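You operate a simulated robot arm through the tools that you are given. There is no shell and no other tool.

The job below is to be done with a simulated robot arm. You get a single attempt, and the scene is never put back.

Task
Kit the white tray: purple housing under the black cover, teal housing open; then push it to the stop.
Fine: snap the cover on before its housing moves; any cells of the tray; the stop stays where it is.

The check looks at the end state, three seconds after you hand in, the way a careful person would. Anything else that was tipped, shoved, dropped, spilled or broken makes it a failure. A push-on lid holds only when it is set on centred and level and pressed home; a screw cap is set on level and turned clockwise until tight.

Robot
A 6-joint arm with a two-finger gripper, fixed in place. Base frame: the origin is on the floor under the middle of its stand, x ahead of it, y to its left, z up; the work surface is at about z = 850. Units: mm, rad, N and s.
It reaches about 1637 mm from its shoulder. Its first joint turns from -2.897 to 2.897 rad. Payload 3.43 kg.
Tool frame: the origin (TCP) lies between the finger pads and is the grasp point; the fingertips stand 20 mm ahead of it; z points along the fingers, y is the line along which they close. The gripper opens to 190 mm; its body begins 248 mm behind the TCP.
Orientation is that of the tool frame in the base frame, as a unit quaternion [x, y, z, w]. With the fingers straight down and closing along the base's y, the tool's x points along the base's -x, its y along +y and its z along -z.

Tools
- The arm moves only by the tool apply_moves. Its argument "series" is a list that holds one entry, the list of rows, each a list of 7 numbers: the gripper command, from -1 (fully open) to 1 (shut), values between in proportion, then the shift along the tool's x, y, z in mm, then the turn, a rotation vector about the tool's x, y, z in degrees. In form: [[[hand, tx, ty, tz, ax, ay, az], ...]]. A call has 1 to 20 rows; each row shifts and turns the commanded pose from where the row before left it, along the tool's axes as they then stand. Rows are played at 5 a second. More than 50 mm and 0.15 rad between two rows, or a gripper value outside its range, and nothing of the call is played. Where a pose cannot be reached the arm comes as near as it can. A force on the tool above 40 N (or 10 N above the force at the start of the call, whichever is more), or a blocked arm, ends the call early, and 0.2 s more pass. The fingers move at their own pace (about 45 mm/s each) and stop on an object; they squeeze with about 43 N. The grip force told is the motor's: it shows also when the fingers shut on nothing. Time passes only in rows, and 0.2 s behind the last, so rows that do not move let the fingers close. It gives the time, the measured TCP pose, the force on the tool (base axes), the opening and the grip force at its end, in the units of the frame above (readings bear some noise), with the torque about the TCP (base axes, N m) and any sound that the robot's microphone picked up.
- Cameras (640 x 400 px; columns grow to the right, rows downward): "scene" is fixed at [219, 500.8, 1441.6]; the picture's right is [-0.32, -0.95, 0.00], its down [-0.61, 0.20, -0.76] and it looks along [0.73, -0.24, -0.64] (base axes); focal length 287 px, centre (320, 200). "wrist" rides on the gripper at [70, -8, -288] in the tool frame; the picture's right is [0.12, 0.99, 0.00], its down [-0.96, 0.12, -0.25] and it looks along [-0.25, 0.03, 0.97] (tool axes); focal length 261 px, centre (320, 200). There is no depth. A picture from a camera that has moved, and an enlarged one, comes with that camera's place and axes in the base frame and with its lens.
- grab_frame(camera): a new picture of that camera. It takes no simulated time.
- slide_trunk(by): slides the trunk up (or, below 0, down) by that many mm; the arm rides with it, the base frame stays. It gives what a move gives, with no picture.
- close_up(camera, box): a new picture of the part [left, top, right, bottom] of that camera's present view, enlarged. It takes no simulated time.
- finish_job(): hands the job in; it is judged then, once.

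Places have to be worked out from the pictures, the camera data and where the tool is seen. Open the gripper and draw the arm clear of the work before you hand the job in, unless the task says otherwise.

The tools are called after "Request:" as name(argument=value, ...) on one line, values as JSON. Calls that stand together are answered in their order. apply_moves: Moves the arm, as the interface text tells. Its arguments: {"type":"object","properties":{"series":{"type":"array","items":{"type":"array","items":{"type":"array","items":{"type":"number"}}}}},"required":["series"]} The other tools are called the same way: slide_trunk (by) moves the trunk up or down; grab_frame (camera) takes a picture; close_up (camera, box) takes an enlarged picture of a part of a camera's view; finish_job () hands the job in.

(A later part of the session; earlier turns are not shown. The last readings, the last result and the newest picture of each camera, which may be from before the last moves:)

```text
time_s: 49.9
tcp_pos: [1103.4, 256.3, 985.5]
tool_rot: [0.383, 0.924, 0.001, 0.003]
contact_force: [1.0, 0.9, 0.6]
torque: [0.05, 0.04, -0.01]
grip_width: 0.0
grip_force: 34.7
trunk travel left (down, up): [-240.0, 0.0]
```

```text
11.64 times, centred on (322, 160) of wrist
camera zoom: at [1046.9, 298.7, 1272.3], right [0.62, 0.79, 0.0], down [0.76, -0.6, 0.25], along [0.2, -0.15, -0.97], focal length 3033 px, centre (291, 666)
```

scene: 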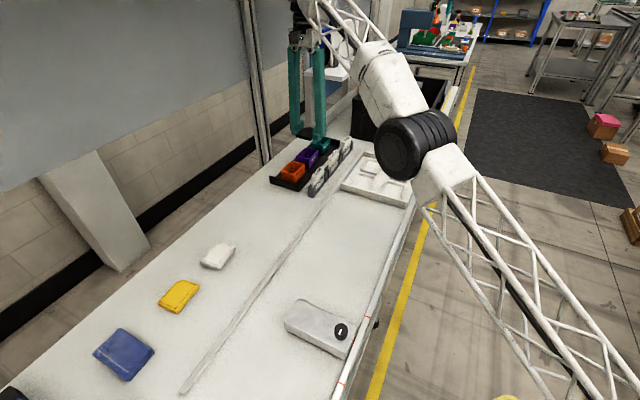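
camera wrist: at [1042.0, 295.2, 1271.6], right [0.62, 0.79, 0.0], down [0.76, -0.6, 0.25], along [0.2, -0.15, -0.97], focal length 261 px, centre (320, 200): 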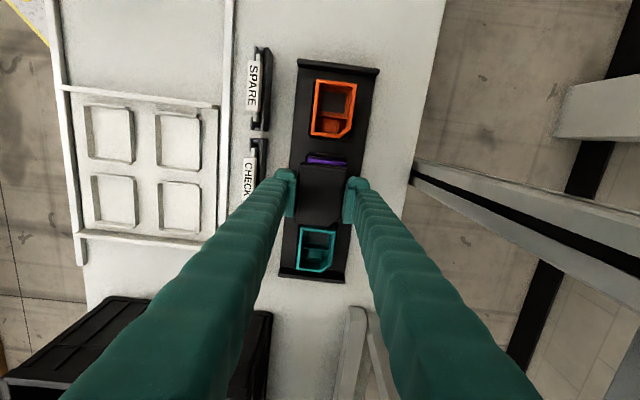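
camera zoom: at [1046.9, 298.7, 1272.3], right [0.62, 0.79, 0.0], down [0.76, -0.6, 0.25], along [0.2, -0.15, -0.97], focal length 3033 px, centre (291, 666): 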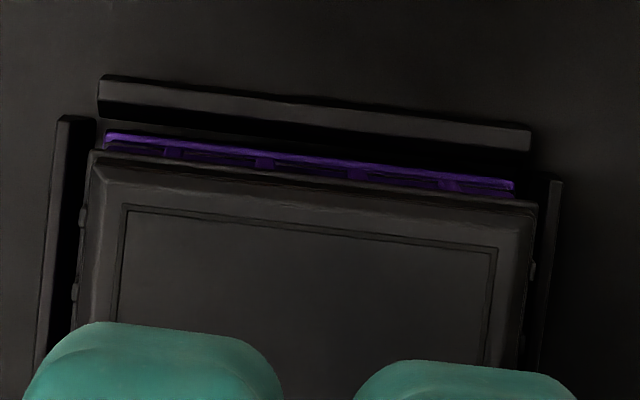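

The cover sits flush with the rim, but I heard no click. I'll test: re-level the tool, grip only the cover gently, and lift 2–3 mm to see whether the housing comes along.

Request:
apply_moves(series=[[[0.21, 0, 0, 0, 0.2, 0.25, 0], [0.21, 0, 0, 0, 0, 0, 0], [0.21, 0, 0, 0, 0, 0, 0], [0.21, 0, 0, 0, 0, 0, 0], [0.21, 0, 0, 25, 0, 0, 0], [0.21, 0, 0, 25, 0, 0, 0], [0.21, 0, 0, 15, 0, 0, 0], [0.21, 0, 0, 9, 0, 0, 0], [0.21, 0, 0, 0, 0, 0, 0]]])

Request:
close_up(camera="scene", box=[296, 140, 326, 165])

Request:
close_up(camera="wrist", box=[270, 145, 370, 235])

```text
time_s: 51.9
tcp_pos: [1102.2, 255.6, 911.0]
tool_rot: [0.383, 0.924, 0.001, -0.001]
contact_force: [-1.0, 0.0, 0.2]
torque: [0.02, -0.01, 0.01]
grip_width: 75.4
grip_force: 0.0
trunk travel left (down, up): [-240.0, 0.0]
```

```text
16.00 times, centred on (311, 152) of scene
camera zoom: at [219.0, 500.8, 1441.6], right [-0.32, -0.95, 0.0], down [-0.61, 0.2, -0.76], along [0.73, -0.24, -0.64], focal length 4588 px, centre (464, 960)
```

zoom: 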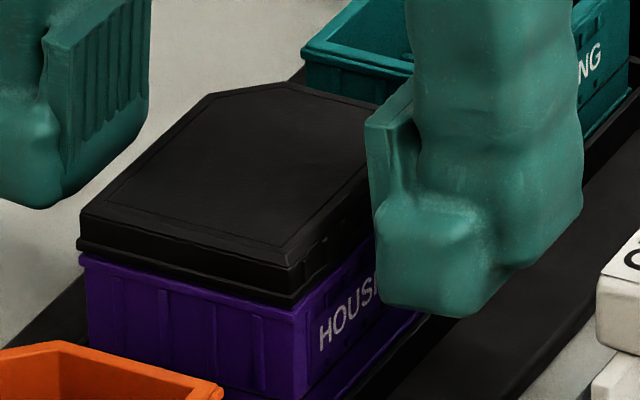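

```text
4.44 times, centred on (320, 190) of wrist
camera zoom: at [1047.3, 298.2, 1198.2], right [0.62, 0.79, 0.0], down [0.76, -0.6, 0.25], along [0.19, -0.15, -0.97], focal length 1158 px, centre (320, 244)
```

zoom: 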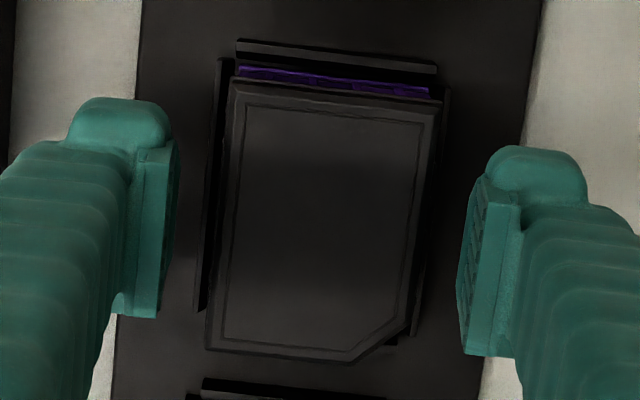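

I'll lower 3 mm more so the pads hold the cover wall as before, close, and read the result.

Request:
apply_moves(series=[[[0.21, 0, 0, 3, 0, 0, 0], [0.4, 0, 0, 0, 0, 0, 0], [1, 0, 0, 0, 0, 0, 0], [1, 0, 0, 0, 0, 0, 0], [1, 0, 0, 0, 0, 0, 0], [1, 0, 0, 0, 0, 0, 0]]])

Request:
close_up(camera="scene", box=[301, 148, 321, 162])

```text
time_s: 53.3
tcp_pos: [1101.1, 256.2, 907.1]
tool_rot: [0.381, 0.925, 0.001, 0.0]
contact_force: [0.1, -0.2, 0.3]
torque: [0.03, 0.0, 0.03]
grip_width: 51.8
grip_force: 43.3
trunk travel left (down, up): [-240.0, 0.0]
```

```text
16.00 times, centred on (311, 155) of scene
camera zoom: at [219.0, 500.8, 1441.6], right [-0.32, -0.95, 0.0], down [-0.61, 0.2, -0.76], along [0.73, -0.24, -0.64], focal length 4588 px, centre (464, 920)
```

zoom: 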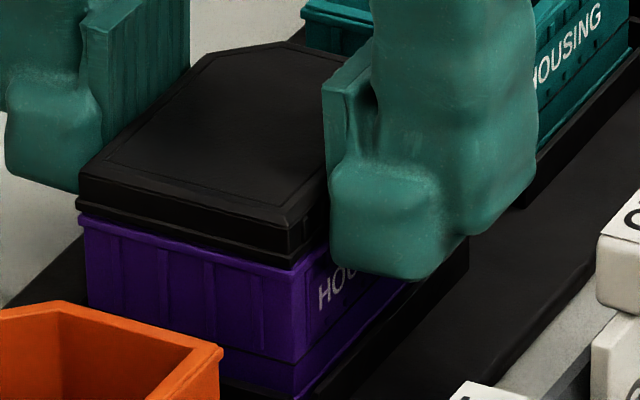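

Gripped at 51.8 mm without any side load. Lifting 3 mm to test.

Request:
apply_moves(series=[[[1, 0, 0, -1, 0, 0, 0], [1, 0, 0, -1, 0, 0, 0], [1, 0, 0, -1, 0, 0, 0], [1, 0, 0, 0, 0, 0, 0]]])

Request:
close_up(camera="scene", box=[301, 148, 321, 162])

```text
time_s: 54.3
tcp_pos: [1101.2, 256.0, 911.0]
tool_rot: [0.382, 0.924, 0.001, -0.001]
contact_force: [0.0, 0.3, -1.6]
torque: [0.02, -0.01, -0.02]
grip_width: 52.0
grip_force: 42.6
trunk travel left (down, up): [-240.0, 0.0]
```

```text
16.00 times, centred on (311, 155) of scene
camera zoom: at [219.0, 500.8, 1441.6], right [-0.32, -0.95, 0.0], down [-0.61, 0.2, -0.76], along [0.73, -0.24, -0.64], focal length 4588 px, centre (464, 920)
```

zoom: 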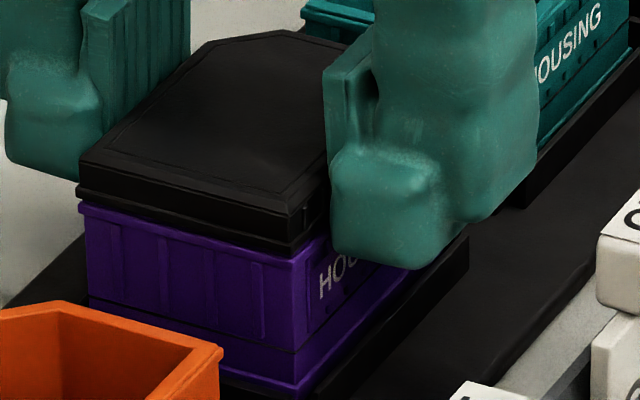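

The housing rises together with the cover (-1.6 N load), so the cover is snapped on. I'll set it back in its nest, then re-grip lower, around the housing body, for carrying.

Request:
apply_moves(series=[[[1, 0, 0, 1.5, 0, 0, 0], [1, 0, 0, 1.5, 0, 0, 0], [1, 0, 0, 0.7, 0, 0, 0], [1, 0, 0, 0, 0, 0, 0]]])

```text
time_s: 55.3
tcp_pos: [1103.1, 256.0, 908.3]
tool_rot: [0.383, 0.924, 0.0, -0.001]
contact_force: [-0.1, -0.2, 1.6]
torque: [-0.03, -0.02, 0.0]
grip_width: 52.1
grip_force: 42.6
trunk travel left (down, up): [-240.0, 0.0]
```

Back in the nest (light contact). Opening, then lowering to grip around the housing body.

Request:
apply_moves(series=[[[0.4, 0, 0, 0, 0, 0, 0], [0.21, 0, 0, 0, 0, 0, 0], [0.21, 0, 0, 0, 0, 0, 0], [0.21, 0, 0, 6, 0, 0, 0], [0.21, 0, 0, 6, 0, 0, 0], [0.21, 0, 0, 5, 0, 0, 0], [0.21, 0, 0, 0, 0, 0, 0]]])

Request:
close_up(camera="scene", box=[296, 140, 326, 165])

Request:
close_up(camera="wrist", box=[260, 145, 380, 235])

```text
time_s: 56.9
tcp_pos: [1103.0, 255.4, 892.0]
tool_rot: [0.383, 0.924, 0.001, -0.001]
contact_force: [-0.4, 0.2, -0.6]
torque: [0.0, 0.0, 0.0]
grip_width: 75.0
grip_force: 0.0
trunk travel left (down, up): [-240.0, 0.0]
```

```text
16.00 times, centred on (311, 152) of scene
camera zoom: at [219.0, 500.8, 1441.6], right [-0.32, -0.95, 0.0], down [-0.61, 0.2, -0.76], along [0.73, -0.24, -0.64], focal length 4588 px, centre (464, 960)
```

zoom: 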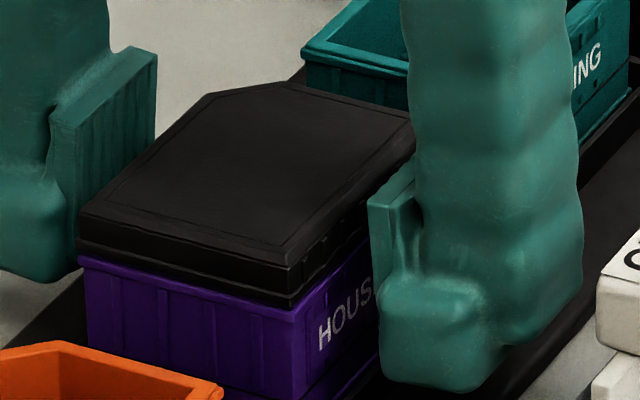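

```text
4.44 times, centred on (320, 190) of wrist
camera zoom: at [1047.5, 297.8, 1178.2], right [0.62, 0.79, 0.0], down [0.76, -0.6, 0.25], along [0.19, -0.15, -0.97], focal length 1158 px, centre (320, 244)
```

zoom: 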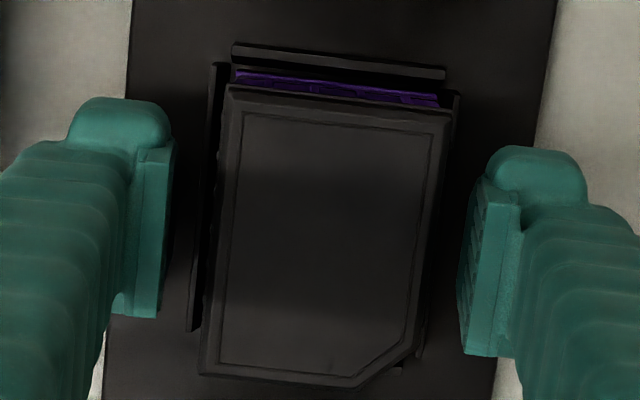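

Positioned around the housing. Closing now.

Request:
apply_moves(series=[[[0.4, 0, 0, 0, 0, 0, 0], [1, 0, 0, 0, 0, 0, 0], [1, 0, 0, 0, 0, 0, 0], [1, 0, 0, 0, 0, 0, 0], [1, 0, 0, 0, 0, 0, 0]]])

Request:
close_up(camera="scene", box=[296, 140, 326, 165])

```text
time_s: 58.1
tcp_pos: [1102.6, 253.4, 890.9]
tool_rot: [0.382, 0.924, 0.002, 0.0]
contact_force: [0.3, 0.5, 1.2]
torque: [0.0, -0.01, -0.01]
grip_width: 52.8
grip_force: 43.2
trunk travel left (down, up): [-240.0, 0.0]
```

```text
16.00 times, centred on (311, 152) of scene
camera zoom: at [219.0, 500.8, 1441.6], right [-0.32, -0.95, 0.0], down [-0.61, 0.2, -0.76], along [0.73, -0.24, -0.64], focal length 4588 px, centre (464, 960)
```

zoom: 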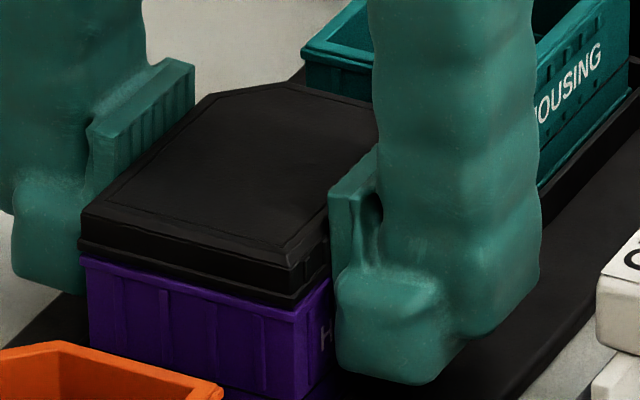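

Gripped at 52.8 mm around rim and flange. Card tops are near z≈925, so I'll lift to z≈1000 before crossing toward the tray.

Request:
apply_moves(series=[[[1, 0, 0, -4, 0, 0, 0], [1, 0, 0, -8, 0, 0, 0], [1, 0, 0, -15, 0, 0, 0], [1, 0, 0, -20, 0, 0, 0], [1, 0, 0, -25, 0, 0, 0], [1, 0, 0, -25, 0, 0, 0], [1, 0, 0, -15, 0, 0, 0], [1, 0, 0, 0, 0, 0, 0]]])

Request:
close_up(camera="scene", box=[280, 80, 360, 180])

Request:
close_up(camera="wrist", box=[260, 145, 380, 235])

```text
time_s: 59.9
tcp_pos: [1102.3, 253.4, 1001.8]
tool_rot: [0.383, 0.924, 0.001, -0.001]
contact_force: [0.8, 0.2, -0.8]
torque: [0.03, 0.03, -0.01]
grip_width: 52.5
grip_force: 43.3
trunk travel left (down, up): [-240.0, 0.0]
```

```text
4.00 times, centred on (320, 130) of scene
camera zoom: at [219.0, 500.8, 1441.6], right [-0.32, -0.95, 0.0], down [-0.61, 0.2, -0.76], along [0.73, -0.24, -0.64], focal length 1147 px, centre (320, 480)
```

zoom: 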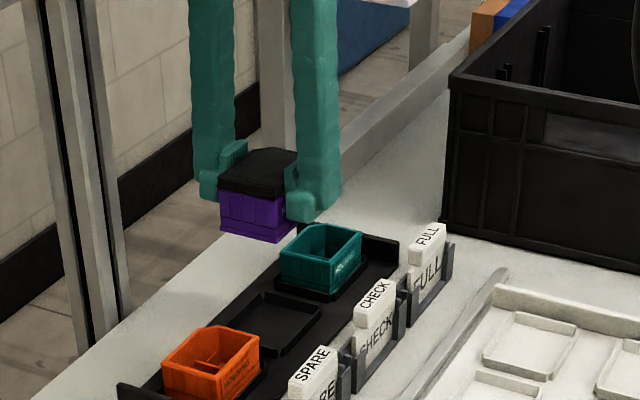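

```text
4.44 times, centred on (320, 190) of wrist
camera zoom: at [1047.8, 297.2, 1289.5], right [0.62, 0.79, 0.0], down [0.76, -0.6, 0.25], along [0.19, -0.15, -0.97], focal length 1158 px, centre (320, 244)
```

zoom: 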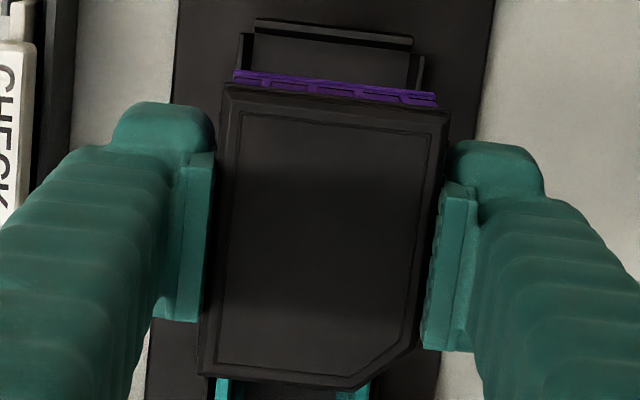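

Cleanly out of the nest; nothing else moved. Now carrying it over the tray's wall-side, stop-side cell (u≈-566, w≈732).

Request:
apply_moves(series=[[[1, 2.9, -20, 0, 0, 0, 0], [1, 4.9, -32.4, 0, 0, 0, 0], [1, 4.9, -32.4, 0, 0, 0, 0], [1, 4.9, -32.4, 0, 0, 0, 0], [1, 4.9, -32.4, 0, 0, 0, 0], [1, 4.9, -32.4, 0, 0, 0, 0], [1, 4.9, -25, 0, 0, 0, 0], [1, 2, -19.6, 0, 0, 0, 0], [1, 0, 0, 0, 0, 0, 0], [1, 0, 0, 0, 0, 0, 0]]])

Request:
grab_frame(camera="wrist")

Request:
close_up(camera="wrist", box=[240, 130, 400, 250])

Request:
close_up(camera="scene", box=[310, 90, 450, 220])

```text
time_s: 62.1
tcp_pos: [919.3, 118.8, 1001.2]
tool_rot: [0.382, 0.924, 0.001, -0.001]
contact_force: [-0.3, -0.4, -0.9]
torque: [0.0, -0.02, -0.03]
grip_width: 52.5
grip_force: 43.5
trunk travel left (down, up): [-240.0, 0.0]
```

```text
taken
camera wrist: at [863.2, 162.4, 1288.2], right [0.62, 0.79, 0.0], down [0.76, -0.6, 0.25], along [0.19, -0.15, -0.97], focal length 261 px, centre (320, 200)
```

wrist: 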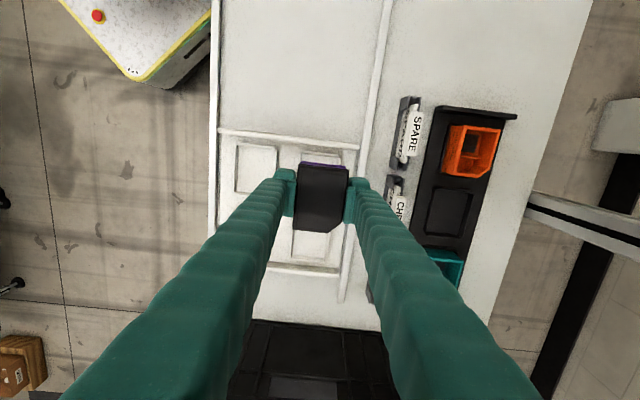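

```text
3.33 times, centred on (320, 190) of wrist
camera zoom: at [863.2, 162.4, 1288.2], right [0.62, 0.79, 0.0], down [0.76, -0.6, 0.25], along [0.19, -0.15, -0.97], focal length 869 px, centre (320, 233)
```

zoom: 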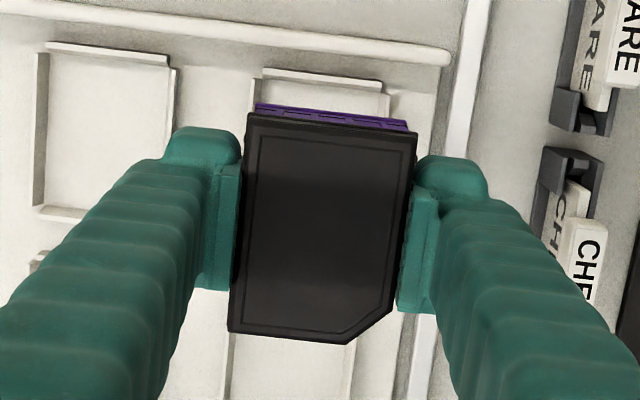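

```text
3.08 times, centred on (380, 155) of scene
camera zoom: at [219.0, 500.8, 1441.6], right [-0.32, -0.95, 0.0], down [-0.61, 0.2, -0.76], along [0.73, -0.24, -0.64], focal length 882 px, centre (135, 338)
```

zoom: 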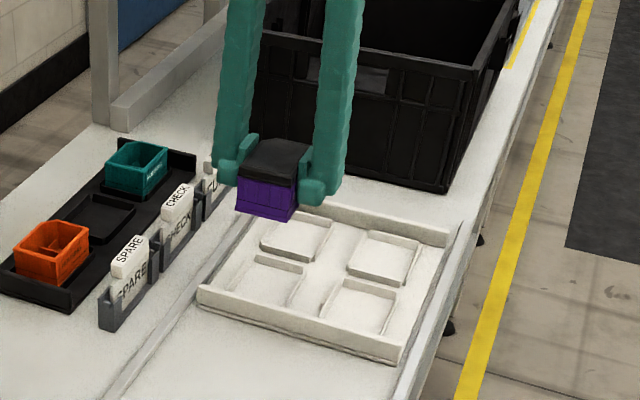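

I'll zoom on the target cell's visible walls, and the neighbouring cell, to locate the cell centre.

Request:
close_up(camera="wrist", box=[290, 140, 350, 175])

Request:
close_up(camera="wrist", box=[225, 135, 290, 205])

Request:
close_up(camera="wrist", box=[265, 220, 355, 290])

```text
10.67 times, centred on (320, 158) of wrist
camera zoom: at [863.2, 162.4, 1288.2], right [0.62, 0.79, 0.0], down [0.76, -0.6, 0.25], along [0.19, -0.15, -0.97], focal length 2780 px, centre (320, 653)
```

zoom: 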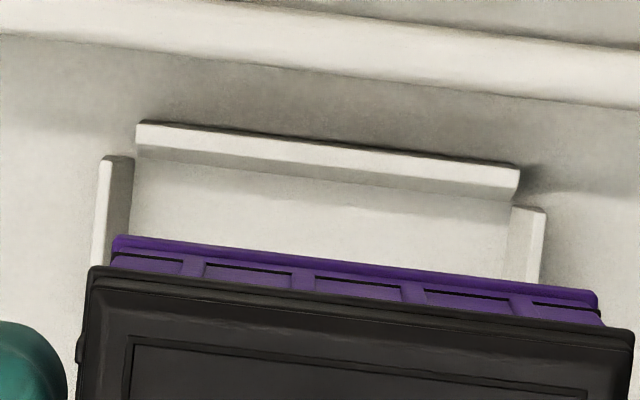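

```text
5.71 times, centred on (258, 170) of wrist
camera zoom: at [863.2, 162.4, 1288.2], right [0.62, 0.79, 0.0], down [0.76, -0.6, 0.25], along [0.19, -0.15, -0.97], focal length 1489 px, centre (677, 371)
```

zoom: 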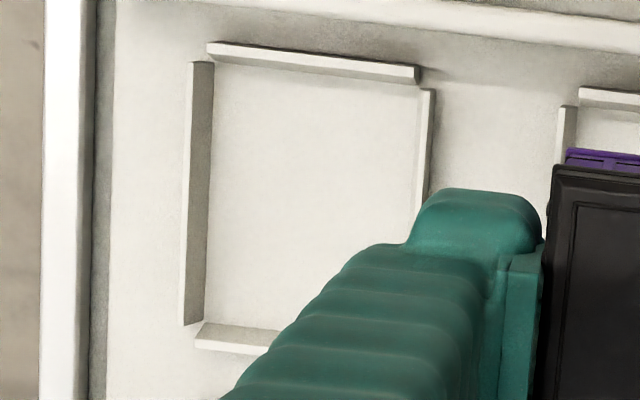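

```text
5.71 times, centred on (310, 255) of wrist
camera zoom: at [863.2, 162.4, 1288.2], right [0.62, 0.79, 0.0], down [0.76, -0.6, 0.25], along [0.19, -0.15, -0.97], focal length 1489 px, centre (377, -114)
```

zoom: 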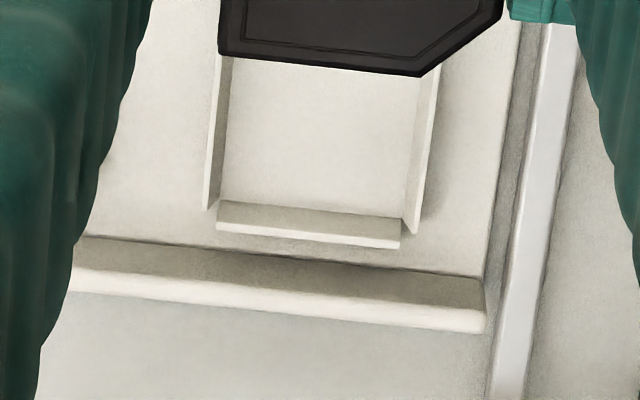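

Cell centre is at about (-2, -3.2) in tool coordinates while the housing is at (-0.4, +0.5); there are ~3 mm margins. I'll shift (-1.6, -3.7) and descend to z≈915, then recheck.

Request:
apply_moves(series=[[[1, -1.6, -3.7, 0, 0, 0, 0], [1, 0, 0, 25, 0, 0, 0], [1, 0, 0, 25, 0, 0, 0], [1, 0, 0, 20, 0, 0, 0], [1, 0, 0, 15, 0, 0, 0], [1, 0, 0, 0, 0, 0, 0], [1, 0, 0, 0, 0, 0, 0]]])

Request:
close_up(camera="wrist", box=[270, 130, 370, 230])

Request:
close_up(camera="scene", box=[330, 130, 430, 210])

```text
time_s: 63.7
tcp_pos: [916.4, 114.6, 916.8]
tool_rot: [0.383, 0.924, 0.001, -0.001]
contact_force: [0.3, 0.1, -1.5]
torque: [-0.03, 0.02, 0.01]
grip_width: 52.6
grip_force: 43.1
trunk travel left (down, up): [-240.0, 0.0]
```

```text
4.00 times, centred on (320, 180) of wrist
camera zoom: at [861.6, 157.2, 1204.5], right [0.62, 0.79, 0.0], down [0.76, -0.6, 0.25], along [0.19, -0.15, -0.97], focal length 1043 px, centre (320, 280)
```

zoom: 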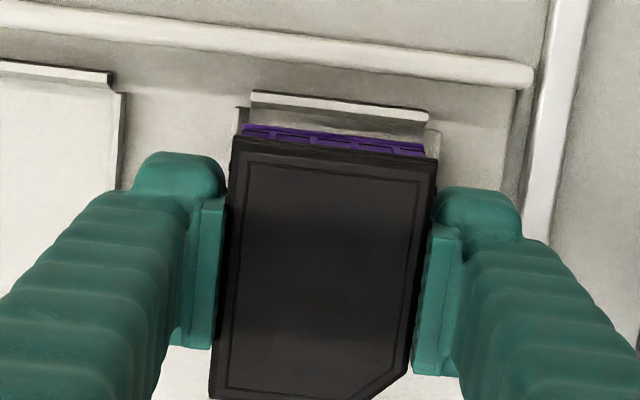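

```text
5.00 times, centred on (380, 170) of scene
camera zoom: at [219.0, 500.8, 1441.6], right [-0.32, -0.95, 0.0], down [-0.61, 0.2, -0.76], along [0.73, -0.24, -0.64], focal length 1434 px, centre (20, 350)
```

zoom: 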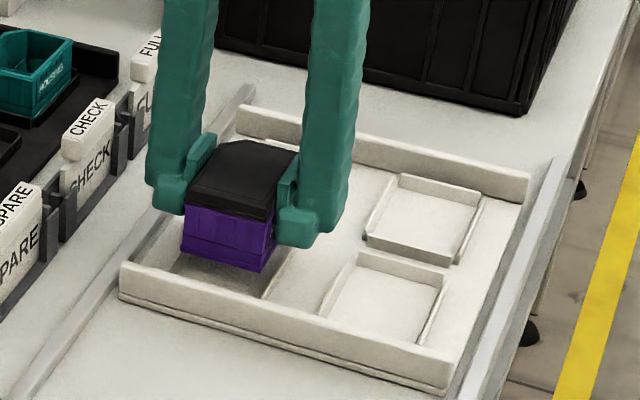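

Looks well over the cell. One more zoom to compare the housing base to the cell walls.

Request:
close_up(camera="wrist", box=[290, 145, 350, 175])

Request:
close_up(camera="scene", box=[350, 155, 400, 195])

```text
10.67 times, centred on (320, 160) of wrist
camera zoom: at [861.6, 157.2, 1204.5], right [0.62, 0.79, 0.0], down [0.76, -0.6, 0.25], along [0.19, -0.15, -0.97], focal length 2780 px, centre (320, 627)
```

zoom: 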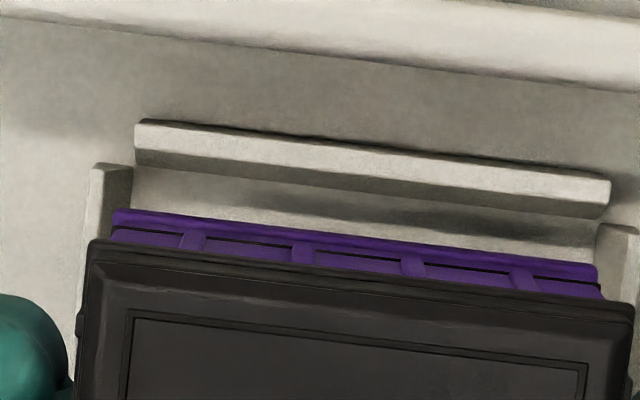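

```text
10.00 times, centred on (375, 175) of scene
camera zoom: at [219.0, 500.8, 1441.6], right [-0.32, -0.95, 0.0], down [-0.61, 0.2, -0.76], along [0.73, -0.24, -0.64], focal length 2868 px, centre (-230, 450)
```

zoom: 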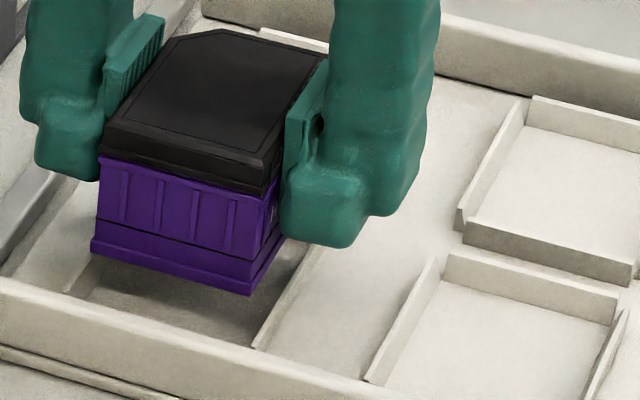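

The base has ~1.5 mm side clearance in the cell; it needs a (+0.8, +1.3) mm trim. Then I'll lower slowly to just above the cell walls and recheck.

Request:
apply_moves(series=[[[1, 0.8, 1.3, 0, 0, 0, 0], [1, 0, 0, 5, 0, 0, 0], [1, 0, 0, 5, 0, 0, 0], [1, 0, 0, 2, 0, 0, 0], [1, 0, 0, 0, 0, 0, 0]]])

Request:
close_up(camera="wrist", box=[290, 145, 350, 175])

Request:
close_up(camera="scene", box=[350, 155, 400, 195])

```text
time_s: 64.9
tcp_pos: [917.0, 117.0, 904.4]
tool_rot: [0.382, 0.924, 0.002, 0.0]
contact_force: [-0.7, 0.7, -1.2]
torque: [0.0, -0.02, 0.0]
grip_width: 52.8
grip_force: 42.8
trunk travel left (down, up): [-240.0, 0.0]
```

```text
10.67 times, centred on (320, 160) of wrist
camera zoom: at [862.0, 159.9, 1192.3], right [0.62, 0.79, 0.0], down [0.76, -0.6, 0.25], along [0.19, -0.15, -0.97], focal length 2780 px, centre (320, 627)
```

zoom: 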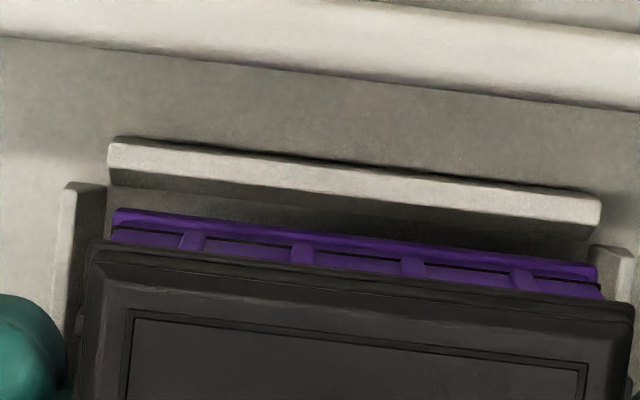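

```text
10.00 times, centred on (375, 175) of scene
camera zoom: at [219.0, 500.8, 1441.6], right [-0.32, -0.95, 0.0], down [-0.61, 0.2, -0.76], along [0.73, -0.24, -0.64], focal length 2868 px, centre (-230, 450)
```

zoom: 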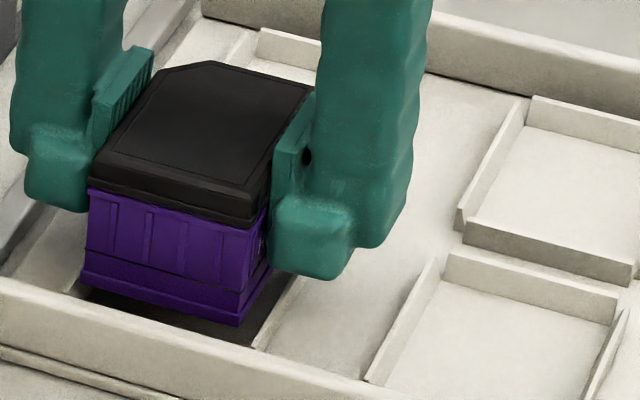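

Clearances: ~3.5 mm ahead, ~2 mm sides. Trim (+0.4, -0.4) and lower gradually toward the cell floor.

Request:
apply_moves(series=[[[1, 0.4, -0.4, 0, 0, 0, 0], [1, 0, 0, 3, 0, 0, 0], [1, 0, 0, 3, 0, 0, 0], [1, 0, 0, 3, 0, 0, 0], [1, 0, 0, 0, 0, 0, 0]]])

Request:
close_up(camera="scene", box=[350, 155, 400, 195])

Request:
close_up(camera="wrist", box=[290, 145, 350, 175])

```text
time_s: 66.1
tcp_pos: [915.7, 117.1, 895.5]
tool_rot: [0.383, 0.924, 0.001, -0.001]
contact_force: [-0.1, 0.8, -1.5]
torque: [0.02, -0.02, -0.01]
grip_width: 52.4
grip_force: 42.0
trunk travel left (down, up): [-240.0, 0.0]
```

```text
10.00 times, centred on (375, 175) of scene
camera zoom: at [219.0, 500.8, 1441.6], right [-0.32, -0.95, 0.0], down [-0.61, 0.2, -0.76], along [0.73, -0.24, -0.64], focal length 2868 px, centre (-230, 450)
```

zoom: 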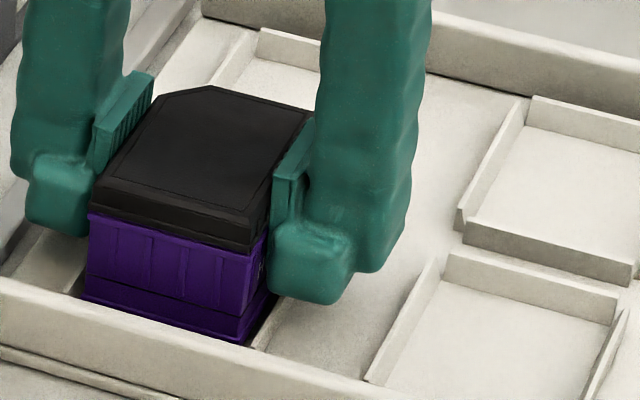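

```text
10.67 times, centred on (320, 160) of wrist
camera zoom: at [860.8, 159.5, 1183.1], right [0.62, 0.79, 0.0], down [0.76, -0.6, 0.25], along [0.19, -0.15, -0.97], focal length 2780 px, centre (320, 627)
```

zoom: 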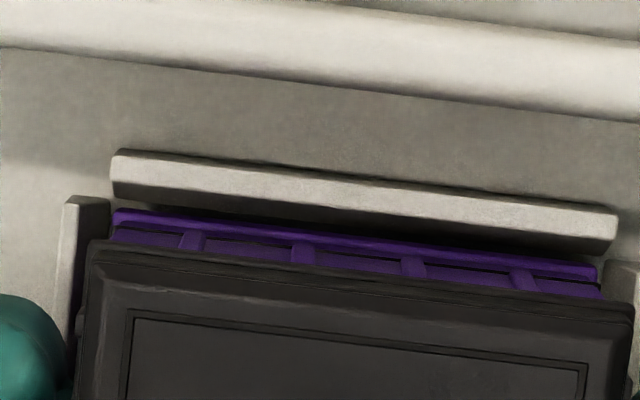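

The base is entering between the cell walls without contact. Continuing down until it touches the floor.

Request:
apply_moves(series=[[[1, 0, 0, 2, 0, 0, 0], [1, 0, 0, 2, 0, 0, 0], [1, 0, 0, 0, 0, 0, 0]]])

```text
time_s: 66.9
tcp_pos: [916.2, 117.8, 891.4]
tool_rot: [0.383, 0.924, 0.002, 0.0]
contact_force: [-0.4, 0.5, -0.9]
torque: [0.03, 0.0, 0.0]
grip_width: 52.7
grip_force: 42.7
trunk travel left (down, up): [-240.0, 0.0]
```

Request:
apply_moves(series=[[[1, 0, 0, 1, 0, 0, 0], [1, 0, 0, 1, 0, 0, 0], [1, 0, 0, 0, 0, 0, 0]]])

Request:
close_up(camera="scene", box=[350, 155, 400, 195])

```text
time_s: 67.7
tcp_pos: [914.2, 117.3, 889.9]
tool_rot: [0.382, 0.924, 0.001, 0.0]
contact_force: [-0.3, 0.0, 5.0]
torque: [0.03, 0.05, 0.02]
grip_width: 52.7
grip_force: 42.7
trunk travel left (down, up): [-240.0, 0.0]
```

```text
10.00 times, centred on (375, 175) of scene
camera zoom: at [219.0, 500.8, 1441.6], right [-0.32, -0.95, 0.0], down [-0.61, 0.2, -0.76], along [0.73, -0.24, -0.64], focal length 2868 px, centre (-230, 450)
```

zoom: 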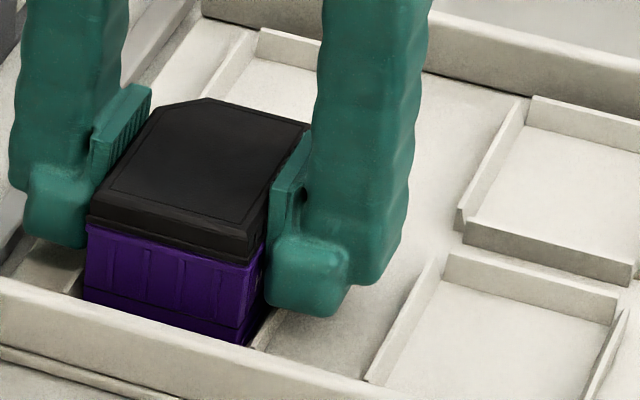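

The housing stands on the cell floor (5 N). Opening the fingers just enough to clear it.

Request:
apply_moves(series=[[[0.4, 0, 0, -0.3, 0, 0, 0], [0.3, 0, 0, 0, 0, 0, 0], [0.27, 0, 0, 0, 0, 0, 0], [0.27, 0, 0, 0, 0, 0, 0], [0.27, 0, 0, 0, 0, 0, 0]]])

Request:
close_up(camera="scene", box=[350, 155, 400, 195])

Request:
close_up(camera="wrist", box=[260, 140, 380, 240])

```text
time_s: 68.9
tcp_pos: [915.4, 116.6, 890.7]
tool_rot: [0.383, 0.924, 0.001, 0.0]
contact_force: [-0.9, -0.4, -0.8]
torque: [0.03, -0.01, 0.02]
grip_width: 69.4
grip_force: 0.0
trunk travel left (down, up): [-240.0, 0.0]
```

```text
10.00 times, centred on (375, 175) of scene
camera zoom: at [219.0, 500.8, 1441.6], right [-0.32, -0.95, 0.0], down [-0.61, 0.2, -0.76], along [0.73, -0.24, -0.64], focal length 2868 px, centre (-230, 450)
```

zoom: 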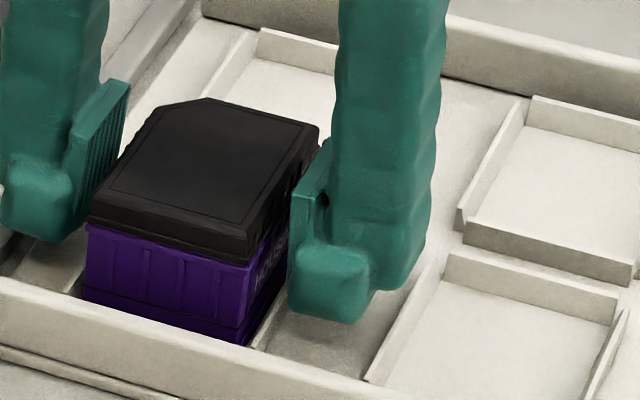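

```text
4.00 times, centred on (320, 190) of wrist
camera zoom: at [860.7, 160.2, 1177.9], right [0.62, 0.79, 0.0], down [0.76, -0.6, 0.25], along [0.19, -0.15, -0.97], focal length 1043 px, centre (320, 240)
```

zoom: 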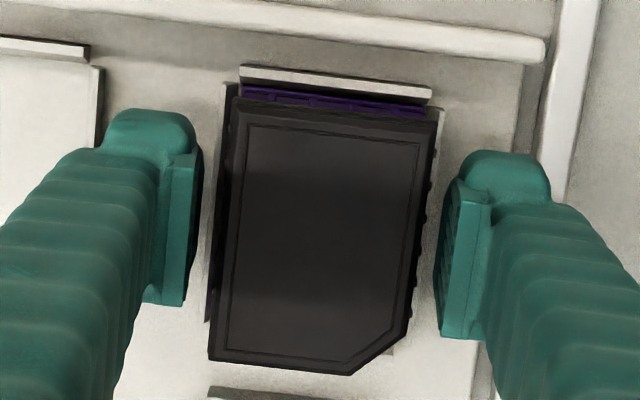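

The purple housing with its cover sits in the cell, released cleanly. Teal is farther out (≈1190 mm), so I'll rise and tilt the tool -15° about its closing axis (pads stay parallel to the housing sides) to stay within reach, checking on the way.

Request:
apply_moves(series=[[[0.27, 0, 0, -10, 0, 0, 0], [0.27, 0, 0, -25, 0, 0, 0], [0.27, 0, 0, -35, 0, 0, 0], [0.2, 0, 0, -42, 0, 0, 0], [0.2, 0, 0, 0, 0, -7.5, 0], [0.2, 0, 0, 0, 0, -7.5, 0], [0.2, 0, 0, 0, 0, 0, 0]]])

Request:
close_up(camera="scene", box=[310, 90, 450, 220])

```text
time_s: 70.5
tcp_pos: [916.9, 116.6, 1001.2]
tool_rot: [0.38, 0.916, -0.05, 0.121]
contact_force: [0.1, -0.1, 0.1]
torque: [-0.03, -0.03, 0.01]
grip_width: 76.2
grip_force: 0.0
trunk travel left (down, up): [-240.0, 0.0]
```

```text
3.08 times, centred on (380, 155) of scene
camera zoom: at [219.0, 500.8, 1441.6], right [-0.32, -0.95, 0.0], down [-0.61, 0.2, -0.76], along [0.73, -0.24, -0.64], focal length 882 px, centre (135, 338)
```

zoom: 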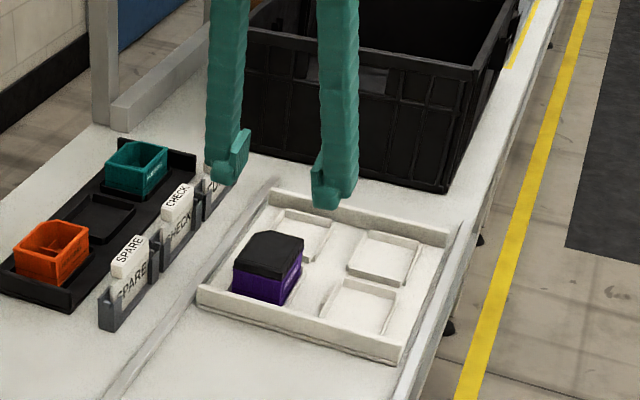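

The tilt direction is right (fingers pointing slightly toward -u). Moving to hover above the teal housing.

Request:
apply_moves(series=[[[0.2, -10, 17, 4, 0, 0, 0], [0.2, -18.8, 32.9, 7.7, 0, 0, 0], [0.2, -18.8, 32.9, 7.7, 0, 0, 0], [0.2, -18.8, 32.9, 7.7, 0, 0, 0], [0.2, -18.8, 32.9, 7.7, 0, 0, 0], [0.2, -18.8, 32.9, 7.7, 0, 0, 0], [0.2, -18.8, 32.9, 7.7, 0, 0, 0], [0.2, -8.7, 15.7, 3.7, 0, 0, 0], [0.2, 0, 0, 0, 0, 0, 0], [0.2, 0, 0, 0, 0, 0, 0]]])

Request:
grab_frame(camera="wrist")

Request:
close_up(camera="scene", box=[270, 60, 390, 190])

```text
time_s: 72.7
tcp_pos: [1178.5, 179.3, 983.6]
tool_rot: [0.38, 0.916, -0.049, 0.12]
contact_force: [-0.2, 0.6, 0.0]
torque: [-0.02, -0.01, 0.02]
grip_width: 75.9
grip_force: 0.1
trunk travel left (down, up): [-240.0, 0.0]
```

```text
taken
camera wrist: at [1072.9, 274.2, 1242.7], right [0.62, 0.78, -0.03], down [0.69, -0.53, 0.49], along [0.37, -0.32, -0.87], focal length 261 px, centre (320, 200)
```

wrist: 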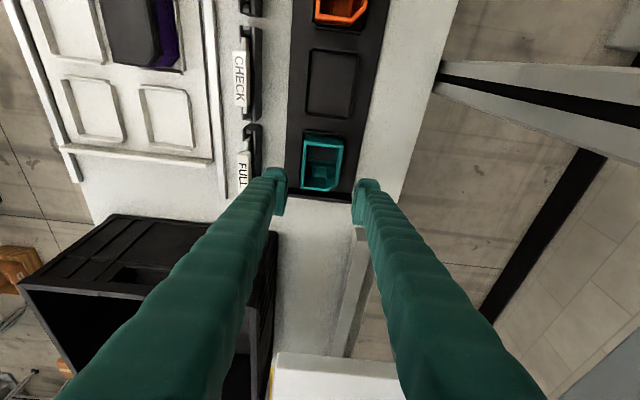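

```text
3.08 times, centred on (330, 125) of scene
camera zoom: at [219.0, 500.8, 1441.6], right [-0.32, -0.95, 0.0], down [-0.61, 0.2, -0.76], along [0.73, -0.24, -0.64], focal length 882 px, centre (289, 431)
```

zoom: 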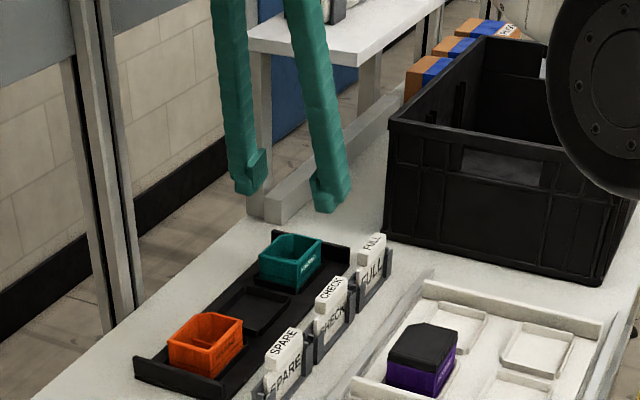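

Reachable with the tilt. Zooming on the teal housing to measure its offset.

Request:
close_up(camera="wrist", box=[285, 120, 360, 205])

Request:
close_up(camera="scene", box=[300, 125, 345, 165])

```text
4.71 times, centred on (322, 162) of wrist
camera zoom: at [1072.9, 274.2, 1242.7], right [0.62, 0.78, -0.03], down [0.69, -0.53, 0.49], along [0.37, -0.32, -0.87], focal length 1227 px, centre (308, 376)
```

zoom: 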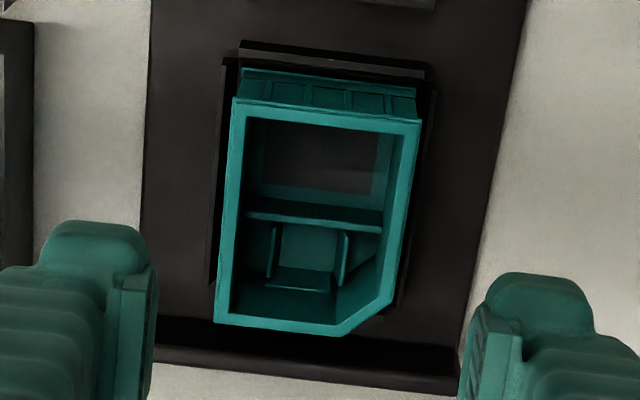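

```text
10.00 times, centred on (322, 145) of scene
camera zoom: at [219.0, 500.8, 1441.6], right [-0.32, -0.95, 0.0], down [-0.61, 0.2, -0.76], along [0.73, -0.24, -0.64], focal length 2868 px, centre (295, 750)
```

zoom: 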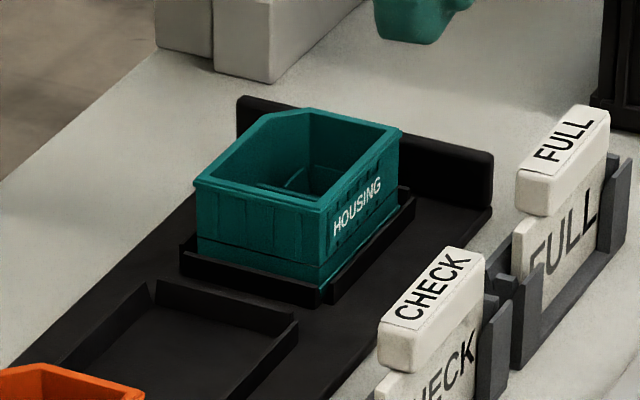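

The teal rim centre is within 0.6 mm of the TCP. Lowering vertically (in the tilted frame) to z≈905 first.

Request:
apply_moves(series=[[[0.2, -0.5, -0.6, 0.1, 0, 0, 0], [0.2, 7.76, 0, 28.98, 0, 0, 0], [0.2, 7.76, 0, 28.98, 0, 0, 0], [0.2, 4.66, 0, 17.39, 0, 0, 0], [0.2, 0, 0, 0, 0, 0, 0], [0.2, 0, 0, 0, 0, 0, 0]]])

Request:
close_up(camera="wrist", box=[270, 130, 370, 230])

Request:
close_up(camera="scene", box=[295, 110, 355, 165])

```text
time_s: 74.1
tcp_pos: [1178.2, 180.6, 905.7]
tool_rot: [0.378, 0.917, -0.048, 0.12]
contact_force: [-0.3, 0.2, -0.4]
torque: [0.01, -0.01, 0.0]
grip_width: 75.8
grip_force: 0.1
trunk travel left (down, up): [-240.0, 0.0]
```

```text
4.00 times, centred on (320, 180) of wrist
camera zoom: at [1072.4, 274.0, 1164.8], right [0.62, 0.78, -0.03], down [0.69, -0.53, 0.49], along [0.37, -0.32, -0.87], focal length 1043 px, centre (320, 280)
```

zoom: 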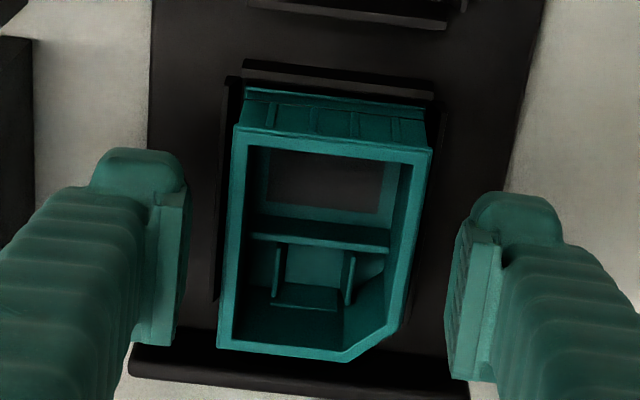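

```text
7.27 times, centred on (325, 138) of scene
camera zoom: at [219.0, 500.8, 1441.6], right [-0.32, -0.95, 0.0], down [-0.61, 0.2, -0.76], along [0.73, -0.24, -0.64], focal length 2086 px, centre (284, 654)
```

zoom: 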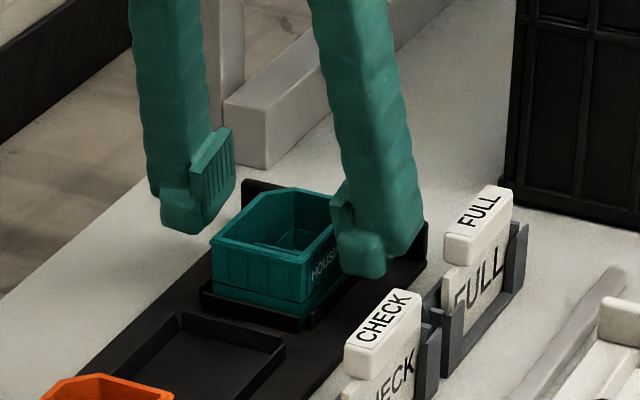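

Centred within about 1 mm. Lowering the last 11 mm and closing.

Request:
apply_moves(series=[[[0.2, 0.85, 0.2, 5.5, 0, 0, 0], [0.2, 0.85, 0, 5.4, 0, 0, 0], [0.2, 0, 0, 0, 0, 0, 0]]])

Request:
close_up(camera="scene", box=[300, 120, 350, 165])

Request:
close_up(camera="wrist", box=[270, 130, 370, 230])

```text
time_s: 74.9
tcp_pos: [1179.8, 179.3, 895.6]
tool_rot: [0.38, 0.916, -0.049, 0.12]
contact_force: [0.5, 0.2, -0.4]
torque: [0.0, 0.0, -0.02]
grip_width: 75.6
grip_force: 0.1
trunk travel left (down, up): [-240.0, 0.0]
```

```text
8.89 times, centred on (325, 142) of scene
camera zoom: at [219.0, 500.8, 1441.6], right [-0.32, -0.95, 0.0], down [-0.61, 0.2, -0.76], along [0.73, -0.24, -0.64], focal length 2549 px, centre (276, 711)
```

zoom: 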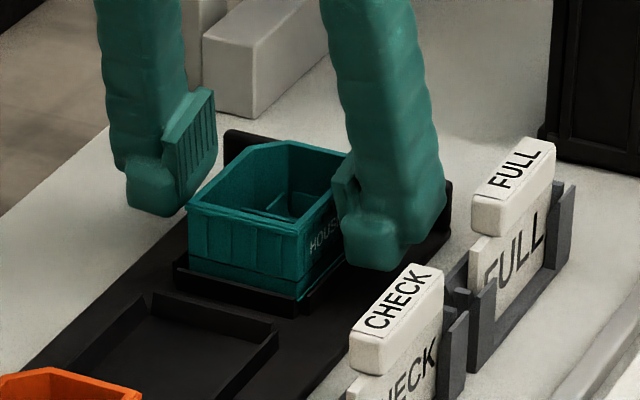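

```text
4.00 times, centred on (320, 180) of wrist
camera zoom: at [1074.0, 273.3, 1154.4], right [0.62, 0.78, -0.03], down [0.69, -0.53, 0.49], along [0.37, -0.32, -0.87], focal length 1043 px, centre (320, 280)
```

zoom: 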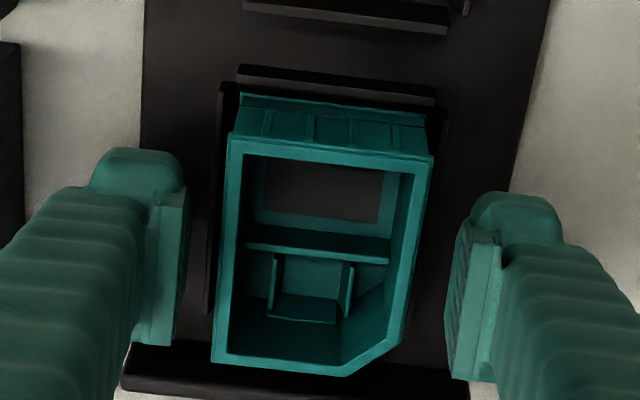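

Good straddle on both sides. Lowering 2 mm more, then closing on the teal housing.

Request:
apply_moves(series=[[[0.2, 0.52, 0, 1.93, 0, 0, 0], [0.35, 0, 0, 0, 0, 0, 0], [1, 0, 0, 0, 0, 0, 0], [1, 0, 0, 0, 0, 0, 0], [1, 0, 0, 0, 0, 0, 0], [1, 0, 0, 0, 0, 0, 0]]])

Request:
close_up(camera="scene", box=[300, 120, 350, 165])

Request:
close_up(camera="wrist", box=[270, 130, 370, 230])

```text
time_s: 76.3
tcp_pos: [1178.7, 179.4, 893.2]
tool_rot: [0.379, 0.916, -0.049, 0.12]
contact_force: [-0.4, 0.2, -0.9]
torque: [-0.03, 0.05, -0.02]
grip_width: 52.8
grip_force: 43.0
trunk travel left (down, up): [-240.0, 0.0]
```

```text
8.89 times, centred on (325, 142) of scene
camera zoom: at [219.0, 500.8, 1441.6], right [-0.32, -0.95, 0.0], down [-0.61, 0.2, -0.76], along [0.73, -0.24, -0.64], focal length 2549 px, centre (276, 711)
```

zoom: 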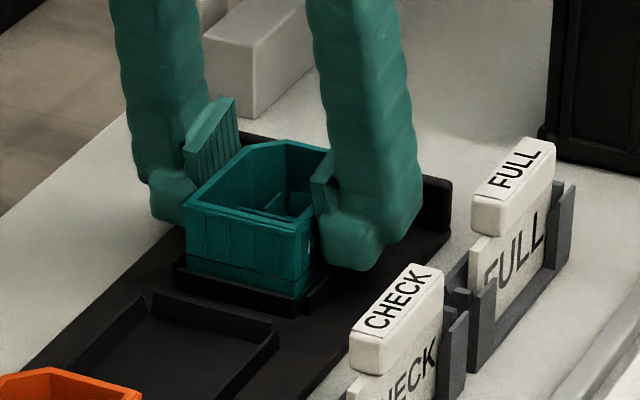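

```text
4.00 times, centred on (320, 180) of wrist
camera zoom: at [1073.9, 273.1, 1152.5], right [0.62, 0.78, -0.03], down [0.69, -0.53, 0.49], along [0.37, -0.32, -0.87], focal length 1043 px, centre (320, 280)
```

zoom: 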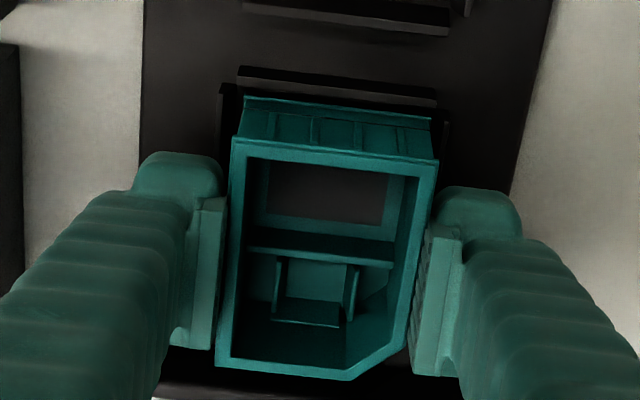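

Firm grip at 52.8 mm, nothing else shifted. Lifting straight up to z≈985.

Request:
apply_moves(series=[[[1, -1.04, 0, -3.86, 0, 0, 0], [1, -2.07, 0, -7.73, 0, 0, 0], [1, -3.88, 0, -14.49, 0, 0, 0], [1, -6.47, 0, -24.15, 0, 0, 0], [1, -6.47, 0, -24.15, 0, 0, 0], [1, -3.88, 0, -14.49, 0, 0, 0], [1, 0, 0, 0, 0, 0, 0]]])

Request:
close_up(camera="scene", box=[270, 60, 390, 190])

Request:
close_up(camera="wrist", box=[270, 130, 370, 230])

```text
time_s: 77.9
tcp_pos: [1180.5, 178.3, 986.3]
tool_rot: [0.379, 0.916, -0.048, 0.12]
contact_force: [0.9, 0.5, -0.9]
torque: [-0.04, 0.02, -0.01]
grip_width: 52.8
grip_force: 43.0
trunk travel left (down, up): [-240.0, 0.0]
```

```text
3.08 times, centred on (330, 125) of scene
camera zoom: at [219.0, 500.8, 1441.6], right [-0.32, -0.95, 0.0], down [-0.61, 0.2, -0.76], along [0.73, -0.24, -0.64], focal length 882 px, centre (289, 431)
```

zoom: 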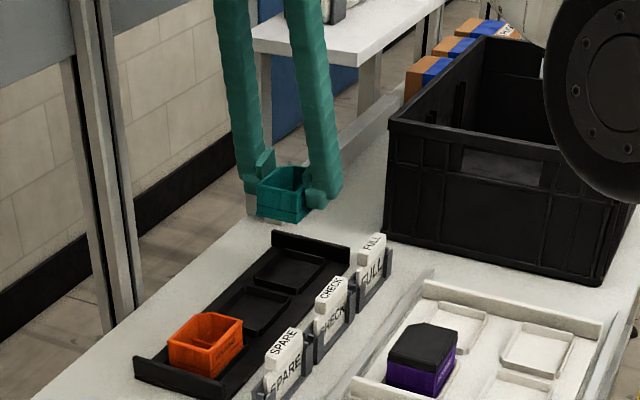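

```text
4.00 times, centred on (320, 180) of wrist
camera zoom: at [1074.7, 272.6, 1245.0], right [0.62, 0.78, -0.03], down [0.69, -0.53, 0.49], along [0.37, -0.32, -0.87], focal length 1043 px, centre (320, 280)
```

zoom: 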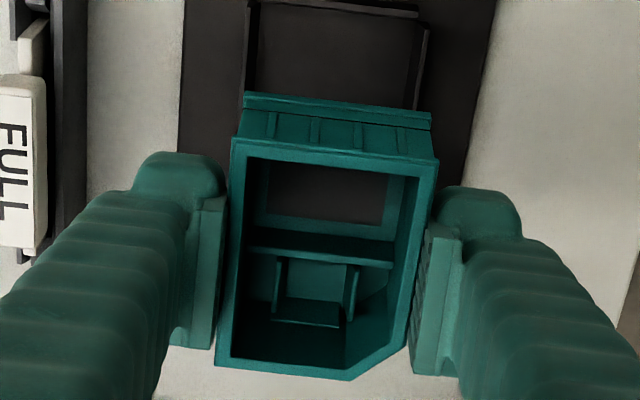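

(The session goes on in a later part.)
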